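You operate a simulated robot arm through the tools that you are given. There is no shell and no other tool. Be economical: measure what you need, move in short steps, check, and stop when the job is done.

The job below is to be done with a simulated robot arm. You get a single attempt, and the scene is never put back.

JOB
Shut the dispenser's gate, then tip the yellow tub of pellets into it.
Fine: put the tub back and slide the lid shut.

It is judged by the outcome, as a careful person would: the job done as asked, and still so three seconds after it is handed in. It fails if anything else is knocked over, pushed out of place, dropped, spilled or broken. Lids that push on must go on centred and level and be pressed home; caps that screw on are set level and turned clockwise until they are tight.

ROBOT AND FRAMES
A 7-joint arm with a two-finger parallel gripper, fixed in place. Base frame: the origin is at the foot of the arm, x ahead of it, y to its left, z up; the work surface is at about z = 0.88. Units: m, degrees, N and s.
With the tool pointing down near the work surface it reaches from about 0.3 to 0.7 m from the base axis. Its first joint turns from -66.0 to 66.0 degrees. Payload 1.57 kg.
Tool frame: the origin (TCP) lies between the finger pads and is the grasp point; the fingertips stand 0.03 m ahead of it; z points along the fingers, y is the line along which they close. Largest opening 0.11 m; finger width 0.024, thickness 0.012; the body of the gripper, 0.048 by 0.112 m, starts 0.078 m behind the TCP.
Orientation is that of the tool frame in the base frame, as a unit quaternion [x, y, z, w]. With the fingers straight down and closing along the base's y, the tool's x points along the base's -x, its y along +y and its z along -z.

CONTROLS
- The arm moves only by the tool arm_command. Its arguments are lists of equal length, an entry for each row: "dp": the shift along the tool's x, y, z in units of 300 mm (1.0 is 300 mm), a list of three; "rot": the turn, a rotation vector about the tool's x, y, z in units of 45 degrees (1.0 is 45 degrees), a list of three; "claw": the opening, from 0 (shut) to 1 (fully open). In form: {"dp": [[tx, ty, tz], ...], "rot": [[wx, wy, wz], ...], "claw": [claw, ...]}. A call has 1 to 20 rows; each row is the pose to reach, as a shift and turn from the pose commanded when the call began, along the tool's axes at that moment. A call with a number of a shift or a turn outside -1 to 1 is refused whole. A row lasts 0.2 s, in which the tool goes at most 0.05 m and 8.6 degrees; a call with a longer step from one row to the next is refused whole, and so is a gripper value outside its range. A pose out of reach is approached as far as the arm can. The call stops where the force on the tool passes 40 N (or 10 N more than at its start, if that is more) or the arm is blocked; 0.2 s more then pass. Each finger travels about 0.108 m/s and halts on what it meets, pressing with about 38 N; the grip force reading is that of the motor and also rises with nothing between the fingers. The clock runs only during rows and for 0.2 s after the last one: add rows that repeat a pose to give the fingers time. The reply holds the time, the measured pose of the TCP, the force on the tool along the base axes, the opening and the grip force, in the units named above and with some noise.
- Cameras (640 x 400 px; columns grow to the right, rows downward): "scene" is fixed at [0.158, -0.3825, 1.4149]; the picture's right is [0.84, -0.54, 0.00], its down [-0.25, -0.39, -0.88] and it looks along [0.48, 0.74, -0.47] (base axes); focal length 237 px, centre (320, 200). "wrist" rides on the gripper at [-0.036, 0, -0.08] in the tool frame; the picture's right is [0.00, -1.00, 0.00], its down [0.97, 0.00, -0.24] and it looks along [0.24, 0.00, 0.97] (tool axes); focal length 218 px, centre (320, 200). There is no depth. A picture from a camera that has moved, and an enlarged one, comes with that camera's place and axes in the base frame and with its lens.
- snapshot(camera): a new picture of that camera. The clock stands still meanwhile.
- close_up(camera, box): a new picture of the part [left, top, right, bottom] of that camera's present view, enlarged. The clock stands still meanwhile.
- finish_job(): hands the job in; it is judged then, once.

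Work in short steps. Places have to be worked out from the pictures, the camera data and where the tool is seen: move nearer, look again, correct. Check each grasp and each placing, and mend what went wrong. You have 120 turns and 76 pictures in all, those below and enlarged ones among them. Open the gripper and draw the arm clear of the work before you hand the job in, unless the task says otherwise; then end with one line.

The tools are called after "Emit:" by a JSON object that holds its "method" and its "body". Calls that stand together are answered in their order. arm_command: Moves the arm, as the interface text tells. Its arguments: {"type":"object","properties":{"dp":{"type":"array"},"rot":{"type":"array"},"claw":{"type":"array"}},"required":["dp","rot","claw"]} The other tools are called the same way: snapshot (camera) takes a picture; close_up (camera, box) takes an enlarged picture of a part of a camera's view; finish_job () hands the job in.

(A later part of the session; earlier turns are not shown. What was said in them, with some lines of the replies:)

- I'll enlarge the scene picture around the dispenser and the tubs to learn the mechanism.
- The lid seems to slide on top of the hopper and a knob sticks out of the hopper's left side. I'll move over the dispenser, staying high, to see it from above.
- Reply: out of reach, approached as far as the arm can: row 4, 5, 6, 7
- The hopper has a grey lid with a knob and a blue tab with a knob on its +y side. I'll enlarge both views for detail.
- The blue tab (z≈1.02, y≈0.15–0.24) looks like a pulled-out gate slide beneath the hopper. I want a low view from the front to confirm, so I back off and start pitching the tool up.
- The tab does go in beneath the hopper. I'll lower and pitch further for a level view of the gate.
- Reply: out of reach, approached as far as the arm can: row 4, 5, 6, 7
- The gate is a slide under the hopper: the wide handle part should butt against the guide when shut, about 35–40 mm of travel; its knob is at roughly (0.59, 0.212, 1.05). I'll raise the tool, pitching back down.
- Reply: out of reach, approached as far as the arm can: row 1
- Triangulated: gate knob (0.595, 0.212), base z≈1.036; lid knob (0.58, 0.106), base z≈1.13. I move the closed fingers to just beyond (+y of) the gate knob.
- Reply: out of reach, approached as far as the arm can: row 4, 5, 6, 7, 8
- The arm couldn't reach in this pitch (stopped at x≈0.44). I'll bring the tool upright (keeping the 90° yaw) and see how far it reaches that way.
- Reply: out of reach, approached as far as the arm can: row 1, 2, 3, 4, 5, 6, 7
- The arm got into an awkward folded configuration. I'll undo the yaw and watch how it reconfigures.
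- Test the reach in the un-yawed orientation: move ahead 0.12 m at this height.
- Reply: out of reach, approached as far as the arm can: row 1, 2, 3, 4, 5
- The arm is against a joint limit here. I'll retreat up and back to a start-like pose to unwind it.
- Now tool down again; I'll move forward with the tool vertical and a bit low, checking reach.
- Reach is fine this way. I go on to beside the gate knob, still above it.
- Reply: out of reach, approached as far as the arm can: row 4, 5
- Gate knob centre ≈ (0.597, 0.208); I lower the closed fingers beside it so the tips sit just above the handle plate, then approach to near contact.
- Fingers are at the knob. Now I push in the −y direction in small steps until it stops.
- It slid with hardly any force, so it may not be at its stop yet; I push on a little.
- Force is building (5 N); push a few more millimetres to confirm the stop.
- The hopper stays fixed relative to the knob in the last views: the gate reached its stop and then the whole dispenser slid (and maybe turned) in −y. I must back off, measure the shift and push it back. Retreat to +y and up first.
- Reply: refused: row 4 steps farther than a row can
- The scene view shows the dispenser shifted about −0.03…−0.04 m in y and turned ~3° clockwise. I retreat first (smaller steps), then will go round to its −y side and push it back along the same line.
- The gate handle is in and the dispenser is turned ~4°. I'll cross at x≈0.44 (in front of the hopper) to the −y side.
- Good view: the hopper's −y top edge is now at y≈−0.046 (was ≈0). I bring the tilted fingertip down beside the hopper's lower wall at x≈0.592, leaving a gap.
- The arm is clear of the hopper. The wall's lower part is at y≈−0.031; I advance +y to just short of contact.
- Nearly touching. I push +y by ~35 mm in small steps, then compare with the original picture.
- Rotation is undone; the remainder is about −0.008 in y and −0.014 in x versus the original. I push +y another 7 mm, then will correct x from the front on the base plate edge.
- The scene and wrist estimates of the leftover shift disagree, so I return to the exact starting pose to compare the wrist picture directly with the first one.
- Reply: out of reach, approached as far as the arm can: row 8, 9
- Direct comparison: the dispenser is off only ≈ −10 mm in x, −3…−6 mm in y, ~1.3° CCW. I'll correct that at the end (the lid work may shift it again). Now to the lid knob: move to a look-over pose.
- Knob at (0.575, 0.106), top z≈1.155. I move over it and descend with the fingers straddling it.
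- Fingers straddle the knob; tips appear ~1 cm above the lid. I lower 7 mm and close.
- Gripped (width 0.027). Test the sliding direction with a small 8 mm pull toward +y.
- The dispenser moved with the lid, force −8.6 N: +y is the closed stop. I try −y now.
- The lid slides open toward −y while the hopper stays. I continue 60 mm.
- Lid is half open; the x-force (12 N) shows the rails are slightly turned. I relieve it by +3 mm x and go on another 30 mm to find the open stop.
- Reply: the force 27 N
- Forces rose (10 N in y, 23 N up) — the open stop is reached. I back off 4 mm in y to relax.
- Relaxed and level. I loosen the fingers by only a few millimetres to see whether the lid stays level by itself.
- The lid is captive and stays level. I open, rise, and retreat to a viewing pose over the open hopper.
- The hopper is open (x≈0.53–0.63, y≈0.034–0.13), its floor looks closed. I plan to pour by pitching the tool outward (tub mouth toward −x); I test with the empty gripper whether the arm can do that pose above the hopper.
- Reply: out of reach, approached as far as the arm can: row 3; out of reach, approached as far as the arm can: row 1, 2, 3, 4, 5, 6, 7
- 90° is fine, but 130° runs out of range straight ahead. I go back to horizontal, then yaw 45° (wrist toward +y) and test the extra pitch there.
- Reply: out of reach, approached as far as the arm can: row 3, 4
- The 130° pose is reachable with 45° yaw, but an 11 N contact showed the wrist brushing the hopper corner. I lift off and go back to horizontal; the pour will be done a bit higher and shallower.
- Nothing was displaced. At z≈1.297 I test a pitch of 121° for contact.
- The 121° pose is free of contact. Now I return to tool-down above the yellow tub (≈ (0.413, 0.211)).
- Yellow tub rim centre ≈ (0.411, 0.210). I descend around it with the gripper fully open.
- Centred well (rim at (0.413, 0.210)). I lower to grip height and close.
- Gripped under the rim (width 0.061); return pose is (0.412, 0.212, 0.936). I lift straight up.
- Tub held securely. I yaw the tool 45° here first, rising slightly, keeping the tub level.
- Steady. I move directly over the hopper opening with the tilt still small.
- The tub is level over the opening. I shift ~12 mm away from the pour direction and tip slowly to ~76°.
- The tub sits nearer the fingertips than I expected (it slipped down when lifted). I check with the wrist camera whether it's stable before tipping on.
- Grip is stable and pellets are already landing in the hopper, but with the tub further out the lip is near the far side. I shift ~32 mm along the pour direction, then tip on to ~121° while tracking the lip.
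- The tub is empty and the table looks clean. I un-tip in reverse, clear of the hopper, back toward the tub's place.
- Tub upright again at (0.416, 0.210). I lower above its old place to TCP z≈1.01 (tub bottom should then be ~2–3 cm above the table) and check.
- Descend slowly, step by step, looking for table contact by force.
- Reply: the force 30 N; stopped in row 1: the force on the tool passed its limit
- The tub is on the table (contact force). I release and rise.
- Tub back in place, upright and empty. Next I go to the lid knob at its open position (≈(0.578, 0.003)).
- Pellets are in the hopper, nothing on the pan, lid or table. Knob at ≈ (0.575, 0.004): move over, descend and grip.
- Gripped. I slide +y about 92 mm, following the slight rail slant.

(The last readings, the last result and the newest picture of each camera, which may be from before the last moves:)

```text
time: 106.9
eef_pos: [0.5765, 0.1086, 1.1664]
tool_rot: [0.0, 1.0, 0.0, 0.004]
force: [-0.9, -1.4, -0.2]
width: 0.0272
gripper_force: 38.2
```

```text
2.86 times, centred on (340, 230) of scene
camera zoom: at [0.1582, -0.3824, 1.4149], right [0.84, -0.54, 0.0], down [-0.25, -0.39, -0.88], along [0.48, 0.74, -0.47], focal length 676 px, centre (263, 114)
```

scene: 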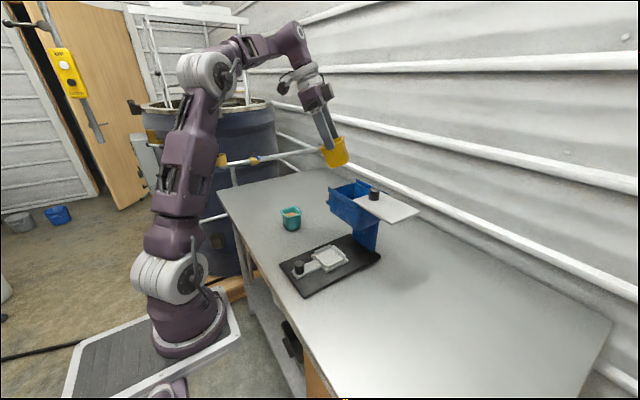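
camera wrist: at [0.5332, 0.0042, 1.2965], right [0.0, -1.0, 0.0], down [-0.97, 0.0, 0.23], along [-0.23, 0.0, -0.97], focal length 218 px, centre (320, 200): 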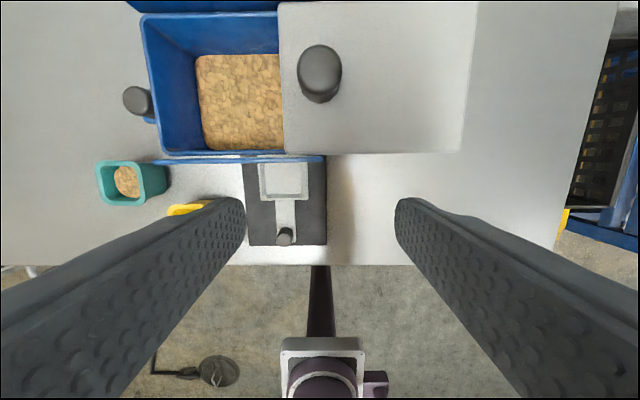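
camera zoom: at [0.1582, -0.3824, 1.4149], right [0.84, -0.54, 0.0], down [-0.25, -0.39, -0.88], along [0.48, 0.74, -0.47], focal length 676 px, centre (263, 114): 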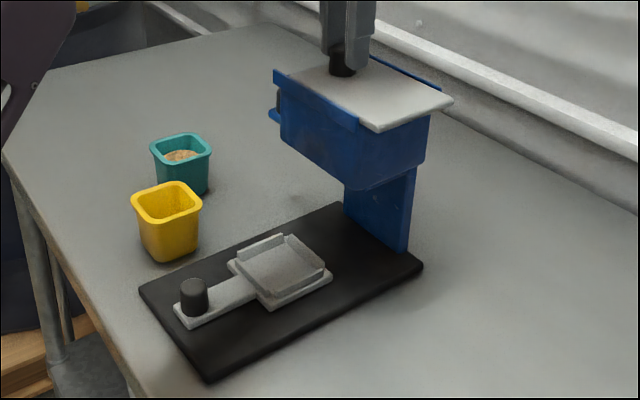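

The dispenser was dragged +y and turned a few degrees near the end, and the lid is still ~20 mm short. I pull the lid the remaining distance along the (now turned) rails to its stop; afterwards I'll push the dispenser back.

Emit:
{"method": "arm_command", "body": {"dp": [[0.0015, 0.015, -0.003], [0.003, 0.03, -0.004], [0.004, 0.045, -0.004], [0.005, 0.06, -0.004], [0.006, 0.073, -0.004], [0.006, 0.073, -0.004]], "rot": [[0, 0, -0.03], [0, 0, -0.06], [0, 0, -0.08], [0, 0, -0.08], [0, 0, -0.08], [0, 0, -0.08]], "claw": [0.1, 0.1, 0.1, 0.1, 0.1, 0.1]}}

Emit:
{"method": "close_up", "body": {"camera": "scene", "box": [260, 160, 420, 300]}}

```text
time: 108.3
eef_pos: [0.574, 0.1297, 1.1683]
tool_rot: [-0.032, 0.999, 0.0, 0.006]
force: [7.7, 1.1, -2.8]
width: 0.0273
gripper_force: 37.6
```

```text
2.86 times, centred on (340, 230) of scene
camera zoom: at [0.1583, -0.3824, 1.4149], right [0.84, -0.54, 0.0], down [-0.25, -0.39, -0.88], along [0.48, 0.74, -0.47], focal length 676 px, centre (263, 114)
```

zoom: 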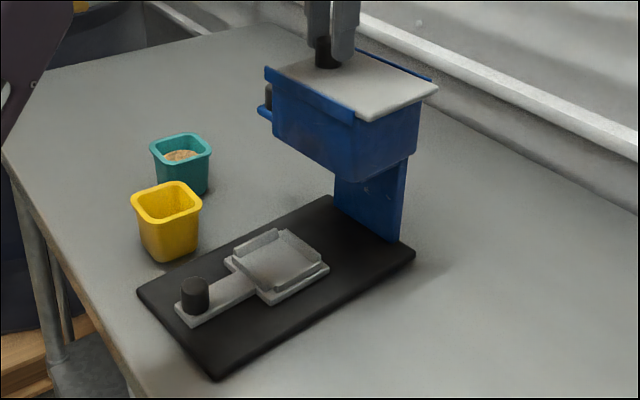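

The last pull dragged the dispenser instead of closing the lid: something seems to hold the lid ~18 mm short. I release and look from above.

Emit:
{"method": "arm_command", "body": {"dp": [[0, 0, 0], [0, 0, 0], [0, 0, -0.08], [0.1, 0, -0.16], [0.2, 0.02, -0.16], [0.22, 0.04, -0.16]], "rot": [[0, 0, 0], [0, 0, 0], [0, 0, 0], [0, 0, 0.04], [0, 0, 0.08], [0, 0, 0.08]], "claw": [0.4, 0.6, 0.8, 1, 1, 1]}}

Emit:
{"method": "close_up", "body": {"camera": "wrist", "box": [220, 0, 480, 200]}}

```text
time: 109.7
eef_pos: [0.5058, 0.1379, 1.2163]
tool_rot: [0.0, 1.0, 0.0, 0.005]
force: [0.0, 0.3, 0.1]
width: 0.1102
gripper_force: 0.1
```

```text
2.00 times, centred on (350, 100) of wrist
camera zoom: at [0.5423, 0.138, 1.2963], right [0.0, -1.0, 0.0], down [-0.97, 0.0, 0.23], along [-0.23, 0.0, -0.97], focal length 436 px, centre (260, 400)
```

zoom: 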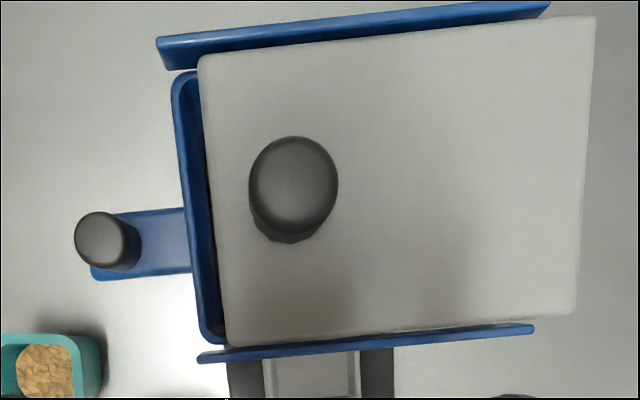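

No jam is visible; the dispenser is turned ~8°, so the lid binds in the rails. I first push the dispenser back −y via the gate knob (which also keeps the gate shut). Moving to the +y side of that knob.

Emit:
{"method": "arm_command", "body": {"dp": [[0, 0.12, 0], [0, 0.25, 0], [0, 0.38, 0.03], [0, 0.44, 0.1], [-0.08, 0.44, 0.2], [-0.16, 0.44, 0.3], [-0.235, 0.44, 0.4], [-0.235, 0.44, 0.467], [-0.235, 0.44, 0.467]], "rot": [[0, 0, 0], [0, 0, 0], [0, 0, 0], [0, 0, 0], [0, 0, 0], [0, 0, 0], [0, 0, 0], [0, 0, 0], [0, 0, 0]], "claw": [0.8, 0.5, 0.2, 0, 0, 0, 0, 0, 0]}}

Emit:
{"method": "snapshot", "body": {"camera": "wrist"}}

```text
time: 111.7
eef_pos: [0.5744, 0.2713, 1.0762]
tool_rot: [0.001, 1.0, 0.0, 0.004]
force: [0.9, 0.5, 1.1]
width: 0.0002
gripper_force: 20.8
```

```text
7 pictures are left
camera wrist: at [0.6107, 0.271, 1.1566], right [0.0, -1.0, 0.0], down [-0.97, 0.0, 0.23], along [-0.23, 0.0, -0.97], focal length 218 px, centre (320, 200)
```

wrist: 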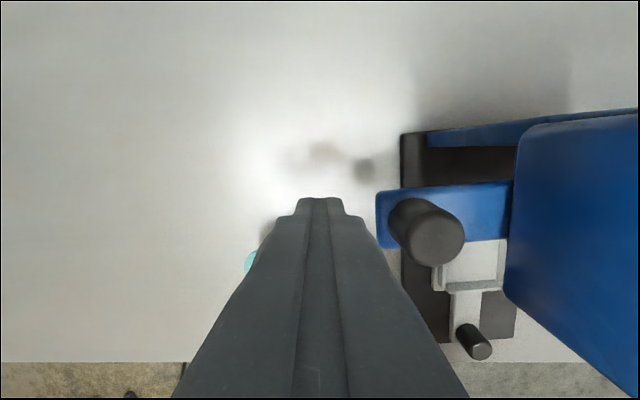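

Gate handle is fully in. I push −y, ending about 37 mm past contact.

Emit:
{"method": "arm_command", "body": {"dp": [[0, -0.04, 0], [0, -0.08, 0], [0, -0.11, 0], [0, -0.13, 0], [0, -0.15, 0], [0, -0.17, 0], [0, -0.19, 0], [0, -0.21, 0], [0, -0.22, 0]], "rot": [[0, 0, 0], [0, 0, 0], [0, 0, 0], [0, 0, 0], [0, 0, 0], [0, 0, 0], [0, 0, 0], [0, 0, 0], [0, 0, 0]], "claw": [0, 0, 0, 0, 0, 0, 0, 0, 0]}}

Emit:
{"method": "close_up", "body": {"camera": "scene", "box": [260, 160, 420, 300]}}

```text
time: 113.7
eef_pos: [0.5778, 0.2033, 1.0771]
tool_rot: [0.0, 1.0, 0.001, 0.006]
force: [1.5, 7.3, -0.1]
width: 0.0
gripper_force: 21.3
```

```text
2.86 times, centred on (340, 230) of scene
camera zoom: at [0.158, -0.3823, 1.415], right [0.84, -0.54, 0.0], down [-0.25, -0.39, -0.88], along [0.48, 0.74, -0.47], focal length 676 px, centre (263, 114)
```

zoom: 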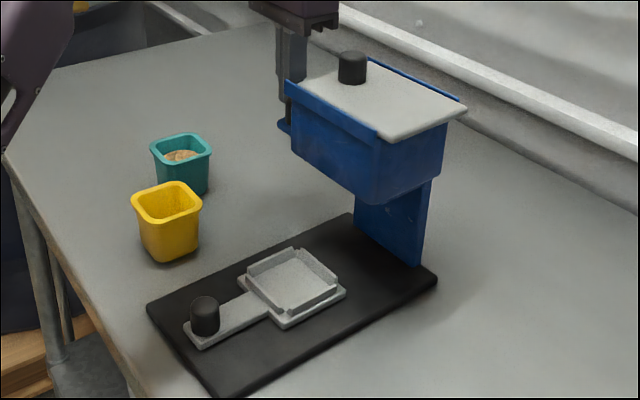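

Now shift left: ≈ −17 mm x, +rotation 4° CCW, −9 mm y at centre. A push in +x on the base's front edge at y≈0.12 corrects x and turns it clockwise. I retreat and go there.

Emit:
{"method": "arm_command", "body": {"dp": [[0, 0.1, 0], [0.05, 0.1, -0.1], [0.18, 0.1, -0.12], [0.32, 0.06, -0.12], [0.46, 0, -0.12], [0.6, -0.06, -0.12], [0.74, -0.14, -0.12], [0.86, -0.2, -0.12], [0.875, -0.27, -0.05], [0.875, -0.277, -0.02]], "rot": [[0, 0, 0], [0, 0, 0], [0, 0, 0], [0, 0, 0], [0, 0, 0], [0, 0, 0], [0, 0, 0], [0, 0, 0], [0, 0, 0], [0, 0, 0]], "claw": [0, 0, 0, 0, 0, 0, 0, 0, 0, 0]}}

Emit:
{"method": "arm_command", "body": {"dp": [[0, 0, 0.12], [0, 0, 0.24], [0, 0, 0.36], [0, 0, 0.46], [0, 0, 0.5], [0, 0, 0.5]], "rot": [[0, 0, 0], [0, 0, 0], [0, 0, 0], [0, 0, 0], [0, 0, 0], [0, 0, 0]], "claw": [0, 0, 0, 0, 0, 0]}}

```text
time: 115.9
eef_pos: [0.3146, 0.1178, 1.0808]
tool_rot: [0.0, 1.0, 0.0, 0.004]
force: [-0.2, 0.2, 0.3]
width: 0.0
gripper_force: 21.0
```

```text
time: 117.2
eef_pos: [0.3141, 0.1194, 0.9302]
tool_rot: [0.0, 1.0, 0.0, 0.005]
force: [-5.6, 0.7, 19.0]
width: 0.0001
gripper_force: 21.7
stopped in row 6: the force on the tool passed its limit (the readings are from after the stop); the commanded pose is now the measured one
```

The tip touched the table at TCP z≈0.930. I rise 2.5 mm and push +x slowly to about TCP x = 0.361.

Emit:
{"method": "arm_command", "body": {"dp": [[0, 0, -0.008], [-0.03, 0, -0.008], [-0.06, 0, -0.008], [-0.08, 0, -0.008], [-0.1, 0, -0.008], [-0.12, 0, -0.008], [-0.14, 0, -0.008], [-0.157, 0, -0.008]], "rot": [[0, 0, 0], [0, 0, 0], [0, 0, 0], [0, 0, 0], [0, 0, 0], [0, 0, 0], [0, 0, 0], [0, 0, 0]], "claw": [0, 0, 0, 0, 0, 0, 0, 0]}}

Emit:
{"method": "close_up", "body": {"camera": "scene", "box": [260, 160, 420, 300]}}

```text
time: 119.0
eef_pos: [0.3622, 0.12, 0.9328]
tool_rot: [0.0, 1.0, -0.001, 0.005]
force: [-11.7, 1.1, 3.4]
width: 0.0
gripper_force: 21.3
```

```text
2.86 times, centred on (340, 230) of scene
camera zoom: at [0.1577, -0.3824, 1.415], right [0.84, -0.54, 0.0], down [-0.25, -0.39, -0.88], along [0.48, 0.74, -0.47], focal length 676 px, centre (263, 114)
```

zoom: 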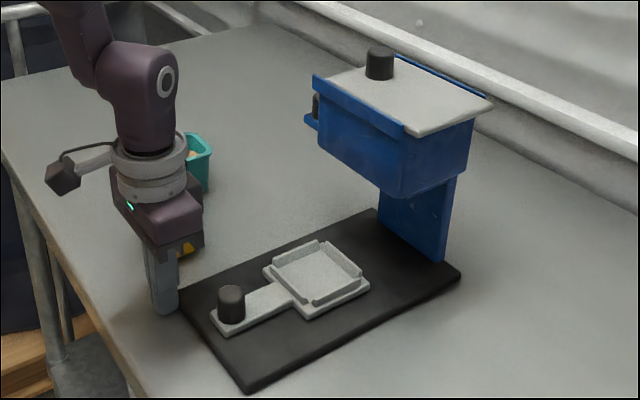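

It moved further than wanted: now ≈ +17 mm x, −13 mm y, ~1.5° left. With the lid knob I can drag it −x and +y. I rise and go to look over the lid knob.

Emit:
{"method": "arm_command", "body": {"dp": [[0.08, 0, 0], [0.1, 0, -0.1], [0.1, 0, -0.25], [0.1, 0, -0.4], [0.1, 0, -0.55], [0.1, 0, -0.7], [0.1, 0, -0.85], [0.1, 0, -0.943]], "rot": [[0, 0, 0], [0, 0, 0], [0, 0, 0], [0, 0, 0], [0, 0, 0], [0, 0, 0], [0, 0, 0], [0, 0, 0]], "claw": [0, 0, 0, 0.2, 0.4, 0.6, 0.7, 0.7]}}

Emit:
{"method": "arm_command", "body": {"dp": [[-0.13, -0.03, 0], [-0.26, -0.06, 0], [-0.39, -0.09, 0], [-0.52, -0.12, 0], [-0.6, -0.127, 0], [-0.6, -0.127, 0]], "rot": [[0, 0, 0], [0, 0, 0], [0, 0, 0], [0, 0, 0], [0, 0, 0], [0, 0, 0]], "claw": [0.7, 0.7, 0.7, 0.7, 0.7, 0.7]}}

Emit:
{"method": "snapshot", "body": {"camera": "wrist"}}

```text
time: 120.8
eef_pos: [0.3294, 0.1199, 1.2177]
tool_rot: [0.001, 1.0, 0.001, 0.006]
force: [0.1, 0.3, 0.1]
width: 0.0771
gripper_force: 0.1
```

```text
time: 122.2
eef_pos: [0.511, 0.0806, 1.2149]
tool_rot: [0.0, 1.0, -0.001, 0.005]
force: [0.5, 0.6, -0.2]
width: 0.0771
gripper_force: 0.1
```

```text
4 pictures are left
camera wrist: at [0.5461, 0.0813, 1.2965], right [0.0, -1.0, 0.0], down [-0.97, 0.0, 0.23], along [-0.23, 0.0, -0.97], focal length 218 px, centre (320, 200)
```

wrist: 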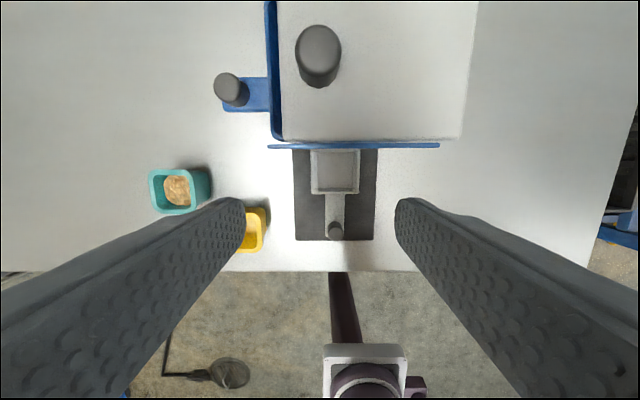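

The dispenser is nearly square now; knob at (0.595, 0.082), lid ~12 mm short. I put the fingers loosely round the knob (free in x) so the lid can't be skewed.

Emit:
{"method": "arm_command", "body": {"dp": [[-0.09, 0, 0.02], [-0.18, 0, 0.04], [-0.28, 0.005, 0.07], [-0.28, 0.005, 0.12], [-0.28, 0.005, 0.162], [-0.28, 0.005, 0.162], [-0.28, 0.005, 0.162], [-0.28, 0.005, 0.162]], "rot": [[0, 0, 0], [0, 0, 0], [0, 0, 0], [0, 0, 0], [0, 0, 0], [0, 0, 0], [0, 0, 0], [0, 0, 0]], "claw": [0.7, 0.7, 0.7, 0.7, 0.7, 0.5, 0.3, 0.3]}}

Emit:
{"method": "arm_command", "body": {"dp": [[0, 0.015, 0], [0, 0.03, 0], [0, 0.045, 0], [0, 0.06, 0]], "rot": [[0, 0, 0], [0, 0, 0], [0, 0, 0], [0, 0, 0]], "claw": [0.3, 0.3, 0.3, 0.3]}}

```text
time: 124.0
eef_pos: [0.5935, 0.0817, 1.1682]
tool_rot: [0.0, 1.0, 0.001, 0.005]
force: [0.6, -0.1, -0.6]
width: 0.0329
gripper_force: 0.1
```

```text
time: 125.0
eef_pos: [0.5937, 0.0996, 1.1691]
tool_rot: [0.0, 1.0, 0.001, 0.005]
force: [0.8, -2.2, -0.3]
width: 0.0349
gripper_force: 1.0
```

Only 2 N — the lid is sliding. I continue to TCP y≈0.1105.

Emit:
{"method": "arm_command", "body": {"dp": [[0, 0.013, 0], [0, 0.026, 0], [0, 0.036, 0], [0, 0.036, 0]], "rot": [[0, 0, 0], [0, 0, 0], [0, 0, 0], [0, 0, 0]], "claw": [0.3, 0.3, 0.3, 0.3]}}

Emit:
{"method": "close_up", "body": {"camera": "scene", "box": [260, 160, 420, 300]}}

```text
time: 126.0
eef_pos: [0.5936, 0.1097, 1.1706]
tool_rot: [0.0, 1.0, -0.001, 0.007]
force: [-0.2, -5.0, 3.0]
width: 0.038
gripper_force: 2.7
```

```text
2.86 times, centred on (340, 230) of scene
camera zoom: at [0.1579, -0.3827, 1.4149], right [0.84, -0.54, 0.0], down [-0.25, -0.39, -0.88], along [0.48, 0.74, -0.47], focal length 676 px, centre (263, 114)
```

zoom: 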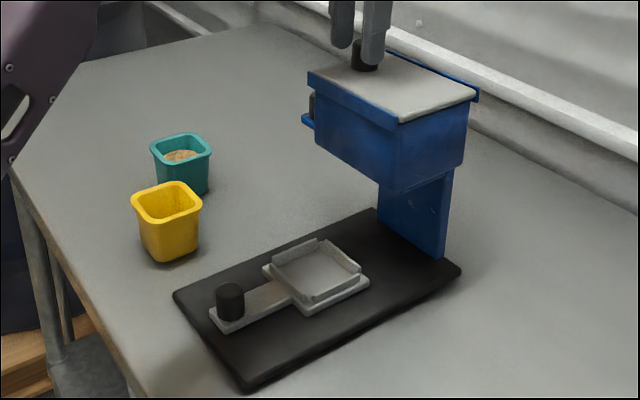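

The lid is now flush shut. The dispenser is ≈ +17 mm x, −10 mm y, ~2.5° CCW off. I grip the knob and drag −x 18 mm; a later +y push at the base's front will square it.

Emit:
{"method": "arm_command", "body": {"dp": [[0, -0.005, 0], [0, -0.005, 0], [0, -0.005, 0], [0.015, -0.005, 0], [0.03, -0.005, 0], [0.045, -0.005, 0], [0.06, -0.005, 0], [0.06, -0.005, 0]], "rot": [[0, 0, 0], [0, 0, 0], [0, 0, 0], [0, 0, 0], [0, 0, 0], [0, 0, 0], [0, 0, 0], [0, 0, 0]], "claw": [0.2, 0.1, 0.1, 0.1, 0.1, 0.1, 0.1, 0.1]}}

Emit:
{"method": "arm_command", "body": {"dp": [[0, 0, 0], [0, 0, 0], [0, 0, -0.08], [0, 0, -0.16], [0.1, 0, -0.18], [0.22, 0, -0.18], [0.22, 0, -0.18]], "rot": [[0, 0, 0], [0, 0, 0], [0, 0, 0], [0, 0, 0], [0, 0, 0], [0, 0, 0], [0, 0, 0]], "claw": [0.5, 0.7, 0.7, 0.7, 0.7, 0.7, 0.7]}}

Emit:
{"method": "snapshot", "body": {"camera": "wrist"}}

```text
time: 127.8
eef_pos: [0.575, 0.1099, 1.17]
tool_rot: [0.0, 1.0, 0.001, 0.006]
force: [7.7, 2.4, 0.1]
width: 0.0272
gripper_force: 37.7
```

```text
time: 129.4
eef_pos: [0.5108, 0.1089, 1.2229]
tool_rot: [0.0, 1.0, 0.001, 0.005]
force: [0.0, 0.5, -0.1]
width: 0.077
gripper_force: 0.1
```

```text
2 pictures are left
camera wrist: at [0.5459, 0.1089, 1.3039], right [0.0, -1.0, 0.0], down [-0.97, 0.0, 0.23], along [-0.23, 0.0, -0.97], focal length 218 px, centre (320, 200)
```

wrist: 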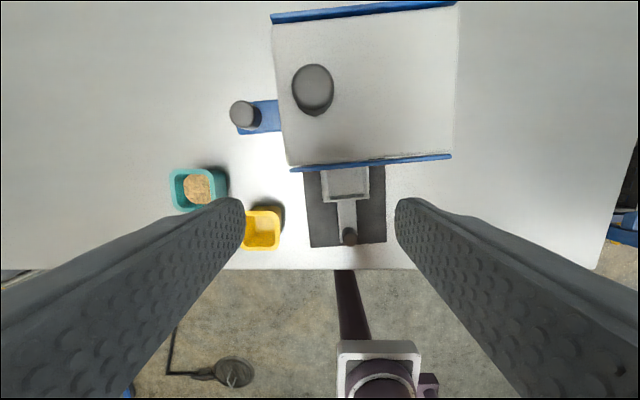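

Now x is right; what's left is ~5–6° CCW (front −18 mm, hopper end +12 mm in y). First a 12 mm −y push at the gate knob (now at (0.581, 0.190)).

Emit:
{"method": "arm_command", "body": {"dp": [[0, 0.13, 0], [0, 0.26, 0], [0, 0.39, 0.02], [0, 0.5, 0.08], [-0.08, 0.5, 0.19], [-0.16, 0.5, 0.3], [-0.235, 0.5, 0.41], [-0.235, 0.5, 0.49], [-0.235, 0.5, 0.49]], "rot": [[0, 0, 0], [0, 0, 0], [0, 0, 0], [0, 0, 0], [0, 0, 0], [0, 0, 0], [0, 0, 0], [0, 0, 0], [0, 0, 0]], "claw": [0.5, 0.3, 0.1, 0, 0, 0, 0, 0, 0]}}

Emit:
{"method": "arm_command", "body": {"dp": [[0, -0.05, 0], [0, -0.09, 0], [0, -0.12, 0], [0, -0.135, 0], [0, -0.15, 0]], "rot": [[0, 0, 0], [0, 0, 0], [0, 0, 0], [0, 0, 0], [0, 0, 0]], "claw": [0, 0, 0, 0, 0]}}

```text
time: 131.4
eef_pos: [0.5803, 0.2629, 1.0756]
tool_rot: [0.0, 1.0, 0.001, 0.004]
force: [0.3, -0.2, -0.6]
width: 0.0002
gripper_force: 20.7
```

```text
time: 132.6
eef_pos: [0.5808, 0.2151, 1.0768]
tool_rot: [-0.001, 1.0, 0.0, 0.005]
force: [0.2, 0.3, -0.3]
width: 0.0
gripper_force: 21.1
```

No contact yet at y=0.215; I push on to 0.203.

Emit:
{"method": "arm_command", "body": {"dp": [[0, -0.015, 0], [0, -0.03, 0], [0, -0.04, 0]], "rot": [[0, 0, 0], [0, 0, 0], [0, 0, 0]], "claw": [0, 0, 0]}}

```text
time: 133.4
eef_pos: [0.5807, 0.2032, 1.0755]
tool_rot: [0.0, 1.0, 0.001, 0.005]
force: [0.7, 7.9, 4.9]
width: 0.0
gripper_force: 22.0
```

Pushed 12 mm-ish. Now I retreat, cross in front of the hopper and come down at the −y side of the base's front part (x≈0.40).

Emit:
{"method": "arm_command", "body": {"dp": [[0, 0.1, 0], [0.05, 0.1, -0.1], [0.18, 0.1, -0.13], [0.32, 0.1, -0.13], [0.46, 0.08, -0.13], [0.6, 0.03, -0.13], [0.6, -0.13, -0.13], [0.6, -0.29, -0.13], [0.6, -0.45, -0.13], [0.6, -0.61, -0.13], [0.6, -0.77, -0.13], [0.6, -0.92, -0.13], [0.6, -0.92, -0.13]], "rot": [[0, 0, 0], [0, 0, 0], [0, 0, 0], [0, 0, 0], [0, 0, 0], [0, 0, 0], [0, 0, 0], [0, 0, 0], [0, 0, 0], [0, 0, 0], [0, 0, 0], [0, 0, 0], [0, 0, 0]], "claw": [0, 0, 0, 0, 0, 0, 0, 0, 0, 0, 0, 0, 0]}}

Emit:
{"method": "arm_command", "body": {"dp": [[0, 0, 0.13], [0, 0, 0.26], [0, 0, 0.39], [0, 0, 0.52], [0, 0, 0.57], [0, 0, 0.6], [0, 0, 0.6]], "rot": [[0, 0, 0], [0, 0, 0], [0, 0, 0], [0, 0, 0], [0, 0, 0], [0, 0, 0], [0, 0, 0]], "claw": [0, 0, 0, 0, 0, 0, 0]}}

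```text
time: 136.2
eef_pos: [0.4029, -0.0763, 1.1093]
tool_rot: [0.0, 1.0, 0.0, 0.005]
force: [0.4, -0.6, -0.7]
width: 0.0
gripper_force: 21.1
```

```text
time: 137.8
eef_pos: [0.4012, -0.0704, 0.9316]
tool_rot: [0.0, 1.0, 0.0, 0.005]
force: [0.4, 0.3, -0.5]
width: 0.0001
gripper_force: 21.3
```

Tip is just above the table. I approach the base edge (expected contact near TCP y≈−0.043).

Emit:
{"method": "arm_command", "body": {"dp": [[0, 0.03, 0], [0, 0.06, 0], [0, 0.078, 0]], "rot": [[0, 0, 0], [0, 0, 0], [0, 0, 0]], "claw": [0, 0, 0]}}

Emit:
{"method": "arm_command", "body": {"dp": [[0, 0.01, 0], [0, 0.017, 0]], "rot": [[0, 0, 0], [0, 0, 0]], "claw": [0, 0]}}

Emit:
{"method": "arm_command", "body": {"dp": [[0, 0.01, 0], [0, 0.017, 0]], "rot": [[0, 0, 0], [0, 0, 0]], "claw": [0, 0]}}

```text
time: 138.6
eef_pos: [0.4021, -0.0468, 0.933]
tool_rot: [0.0, 1.0, 0.002, 0.005]
force: [0.6, 0.5, 0.3]
width: 0.0
gripper_force: 21.0
```

```text
time: 139.2
eef_pos: [0.4021, -0.0439, 0.933]
tool_rot: [-0.001, 1.0, 0.001, 0.004]
force: [-0.2, -1.4, 0.3]
width: 0.0
gripper_force: 21.3
```

```text
time: 139.8
eef_pos: [0.4036, -0.0404, 0.9326]
tool_rot: [0.0, 1.0, 0.001, 0.005]
force: [-0.4, 0.9, 0.3]
width: 0.0002
gripper_force: 21.4
```

Slight contact signs at −0.044. I push on in small steps.

Emit:
{"method": "arm_command", "body": {"dp": [[0, 0.01, 0], [0, 0.02, 0]], "rot": [[0, 0, 0], [0, 0, 0]], "claw": [0, 0]}}

Emit:
{"method": "arm_command", "body": {"dp": [[0, 0.01, 0], [0, 0.02, 0]], "rot": [[0, 0, 0], [0, 0, 0]], "claw": [0, 0]}}

```text
time: 140.4
eef_pos: [0.4022, -0.0346, 0.9326]
tool_rot: [0.0, 1.0, 0.001, 0.006]
force: [-1.6, -5.8, -0.9]
width: 0.0001
gripper_force: 21.5
```

```text
time: 141.0
eef_pos: [0.4016, -0.0275, 0.9348]
tool_rot: [0.0, 1.0, 0.0, 0.005]
force: [-0.1, -6.2, 0.3]
width: 0.0
gripper_force: 21.0
```

It is being pushed (6 N). I go on to y≈−0.021, then compare with the original scene picture.

Emit:
{"method": "arm_command", "body": {"dp": [[0, 0.01, 0], [0, 0.022, 0], [0, 0.022, 0]], "rot": [[0, 0, 0], [0, 0, 0], [0, 0, 0]], "claw": [0, 0, 0]}}

Emit:
{"method": "arm_command", "body": {"dp": [[0, -0.1, 0], [0, -0.2, -0.1], [0.05, -0.25, -0.22], [0.1, -0.3, -0.36], [0.1, -0.3, -0.5], [0.1, -0.3, -0.65], [0.1, -0.3, -0.8]], "rot": [[0, 0, 0], [0, 0, 0], [0, 0, 0], [0, 0, 0], [0, 0, 0], [0, 0, 0], [0, 0, 0]], "claw": [0, 0, 0, 0, 0, 0, 0]}}

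Emit:
{"method": "arm_command", "body": {"dp": [[0.05, -0.1, -0.05], [0.1, -0.2, -0.1], [0.2, -0.3, -0.15], [0.3, -0.4, -0.2]], "rot": [[0, 0, 0], [0, 0, 0], [0, 0, 0], [0, 0, 0]], "claw": [0.3, 0.5, 0.7, 1]}}

Emit:
{"method": "close_up", "body": {"camera": "scene", "box": [260, 160, 420, 300]}}

```text
time: 141.8
eef_pos: [0.4024, -0.0213, 0.9328]
tool_rot: [0.001, 1.0, 0.001, 0.005]
force: [-2.3, -7.5, 2.4]
width: 0.0002
gripper_force: 21.3
```

```text
time: 143.4
eef_pos: [0.3695, -0.1117, 1.1737]
tool_rot: [0.0, 1.0, 0.001, 0.005]
force: [-0.2, 0.1, 1.0]
width: 0.0
gripper_force: 21.4
```

```text
time: 144.4
eef_pos: [0.2776, -0.23, 1.229]
tool_rot: [0.0, 1.0, 0.0, 0.006]
force: [0.0, 0.8, 0.5]
width: 0.1099
gripper_force: 0.1
```

```text
2.86 times, centred on (340, 230) of scene
camera zoom: at [0.158, -0.3825, 1.4149], right [0.84, -0.54, 0.0], down [-0.25, -0.39, -0.88], along [0.48, 0.74, -0.47], focal length 676 px, centre (263, 114)
```

zoom: 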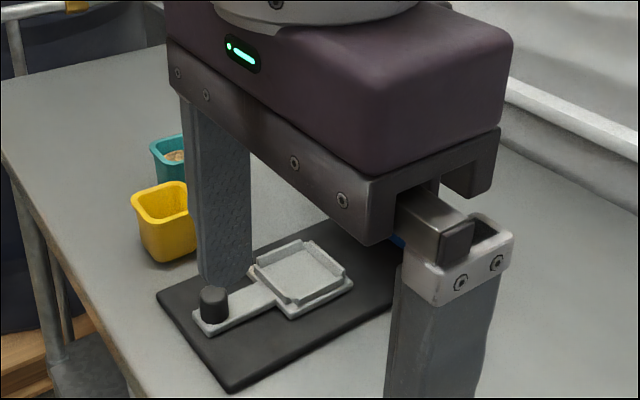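

The base's front and the pan are back within a few millimetres of the original. I withdraw the arm to its starting area and use the last picture to verify everything.

Emit:
{"method": "arm_command", "body": {"dp": [[0.05, 0.13, -0.05], [0.1, 0.26, -0.1], [0.12, 0.4, -0.15], [0.12, 0.54, -0.2], [0.12, 0.68, -0.25], [0.12, 0.82, -0.28], [0.12, 0.96, -0.28]], "rot": [[0, 0, 0], [0, 0, 0], [0, 0, 0], [0, 0, 0], [0, 0, 0], [0, 0, 0], [0, 0, 0]], "claw": [1, 1, 1, 1, 1, 1, 1]}}

Emit:
{"method": "arm_command", "body": {"dp": [[0, 0.13, 0], [0, 0.26, 0], [0, 0.39, 0], [0, 0.42, 0]], "rot": [[0, 0, 0], [0, 0, 0], [0, 0, 0], [0, 0, 0]], "claw": [1, 1, 1, 1]}}

Emit:
{"method": "close_up", "body": {"camera": "scene", "box": [260, 160, 420, 300]}}

```text
time: 146.0
eef_pos: [0.2409, 0.058, 1.3142]
tool_rot: [0.0, 1.0, -0.001, 0.006]
force: [-0.2, -0.3, 0.3]
width: 0.1101
gripper_force: 0.1
```

```text
time: 147.0
eef_pos: [0.2416, 0.1833, 1.317]
tool_rot: [0.0, 1.0, 0.0, 0.005]
force: [0.7, -0.1, 0.6]
width: 0.1098
gripper_force: 0.0
```

```text
2.86 times, centred on (340, 230) of scene
camera zoom: at [0.158, -0.3825, 1.4149], right [0.84, -0.54, 0.0], down [-0.25, -0.39, -0.88], along [0.48, 0.74, -0.47], focal length 676 px, centre (263, 114)
```

zoom: 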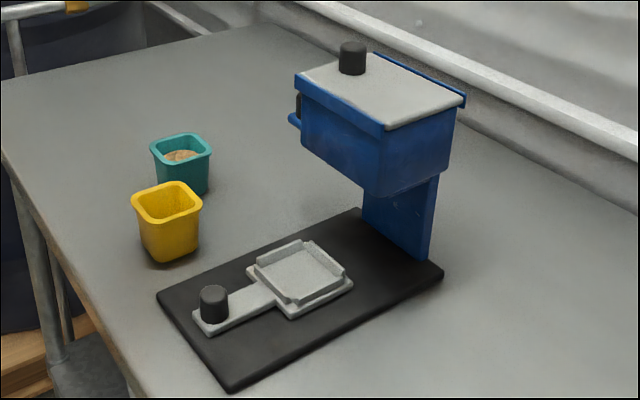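

The last picture shows the lid flush and shut, the gate in, and the tub back in place. The dispenser is within a few millimetres of where it started, and the arm is clear with the gripper open, so I hand in.

Emit:
{"method": "finish_job", "body": {}}

```text
The job is handed in.
```

The gate is shut, the pellets are in the dispenser, the empty yellow tub is back in its place and the lid is shut; the dispenser slid on the table several times while I worked, and I pushed it back to within a few millimetres of where it started.
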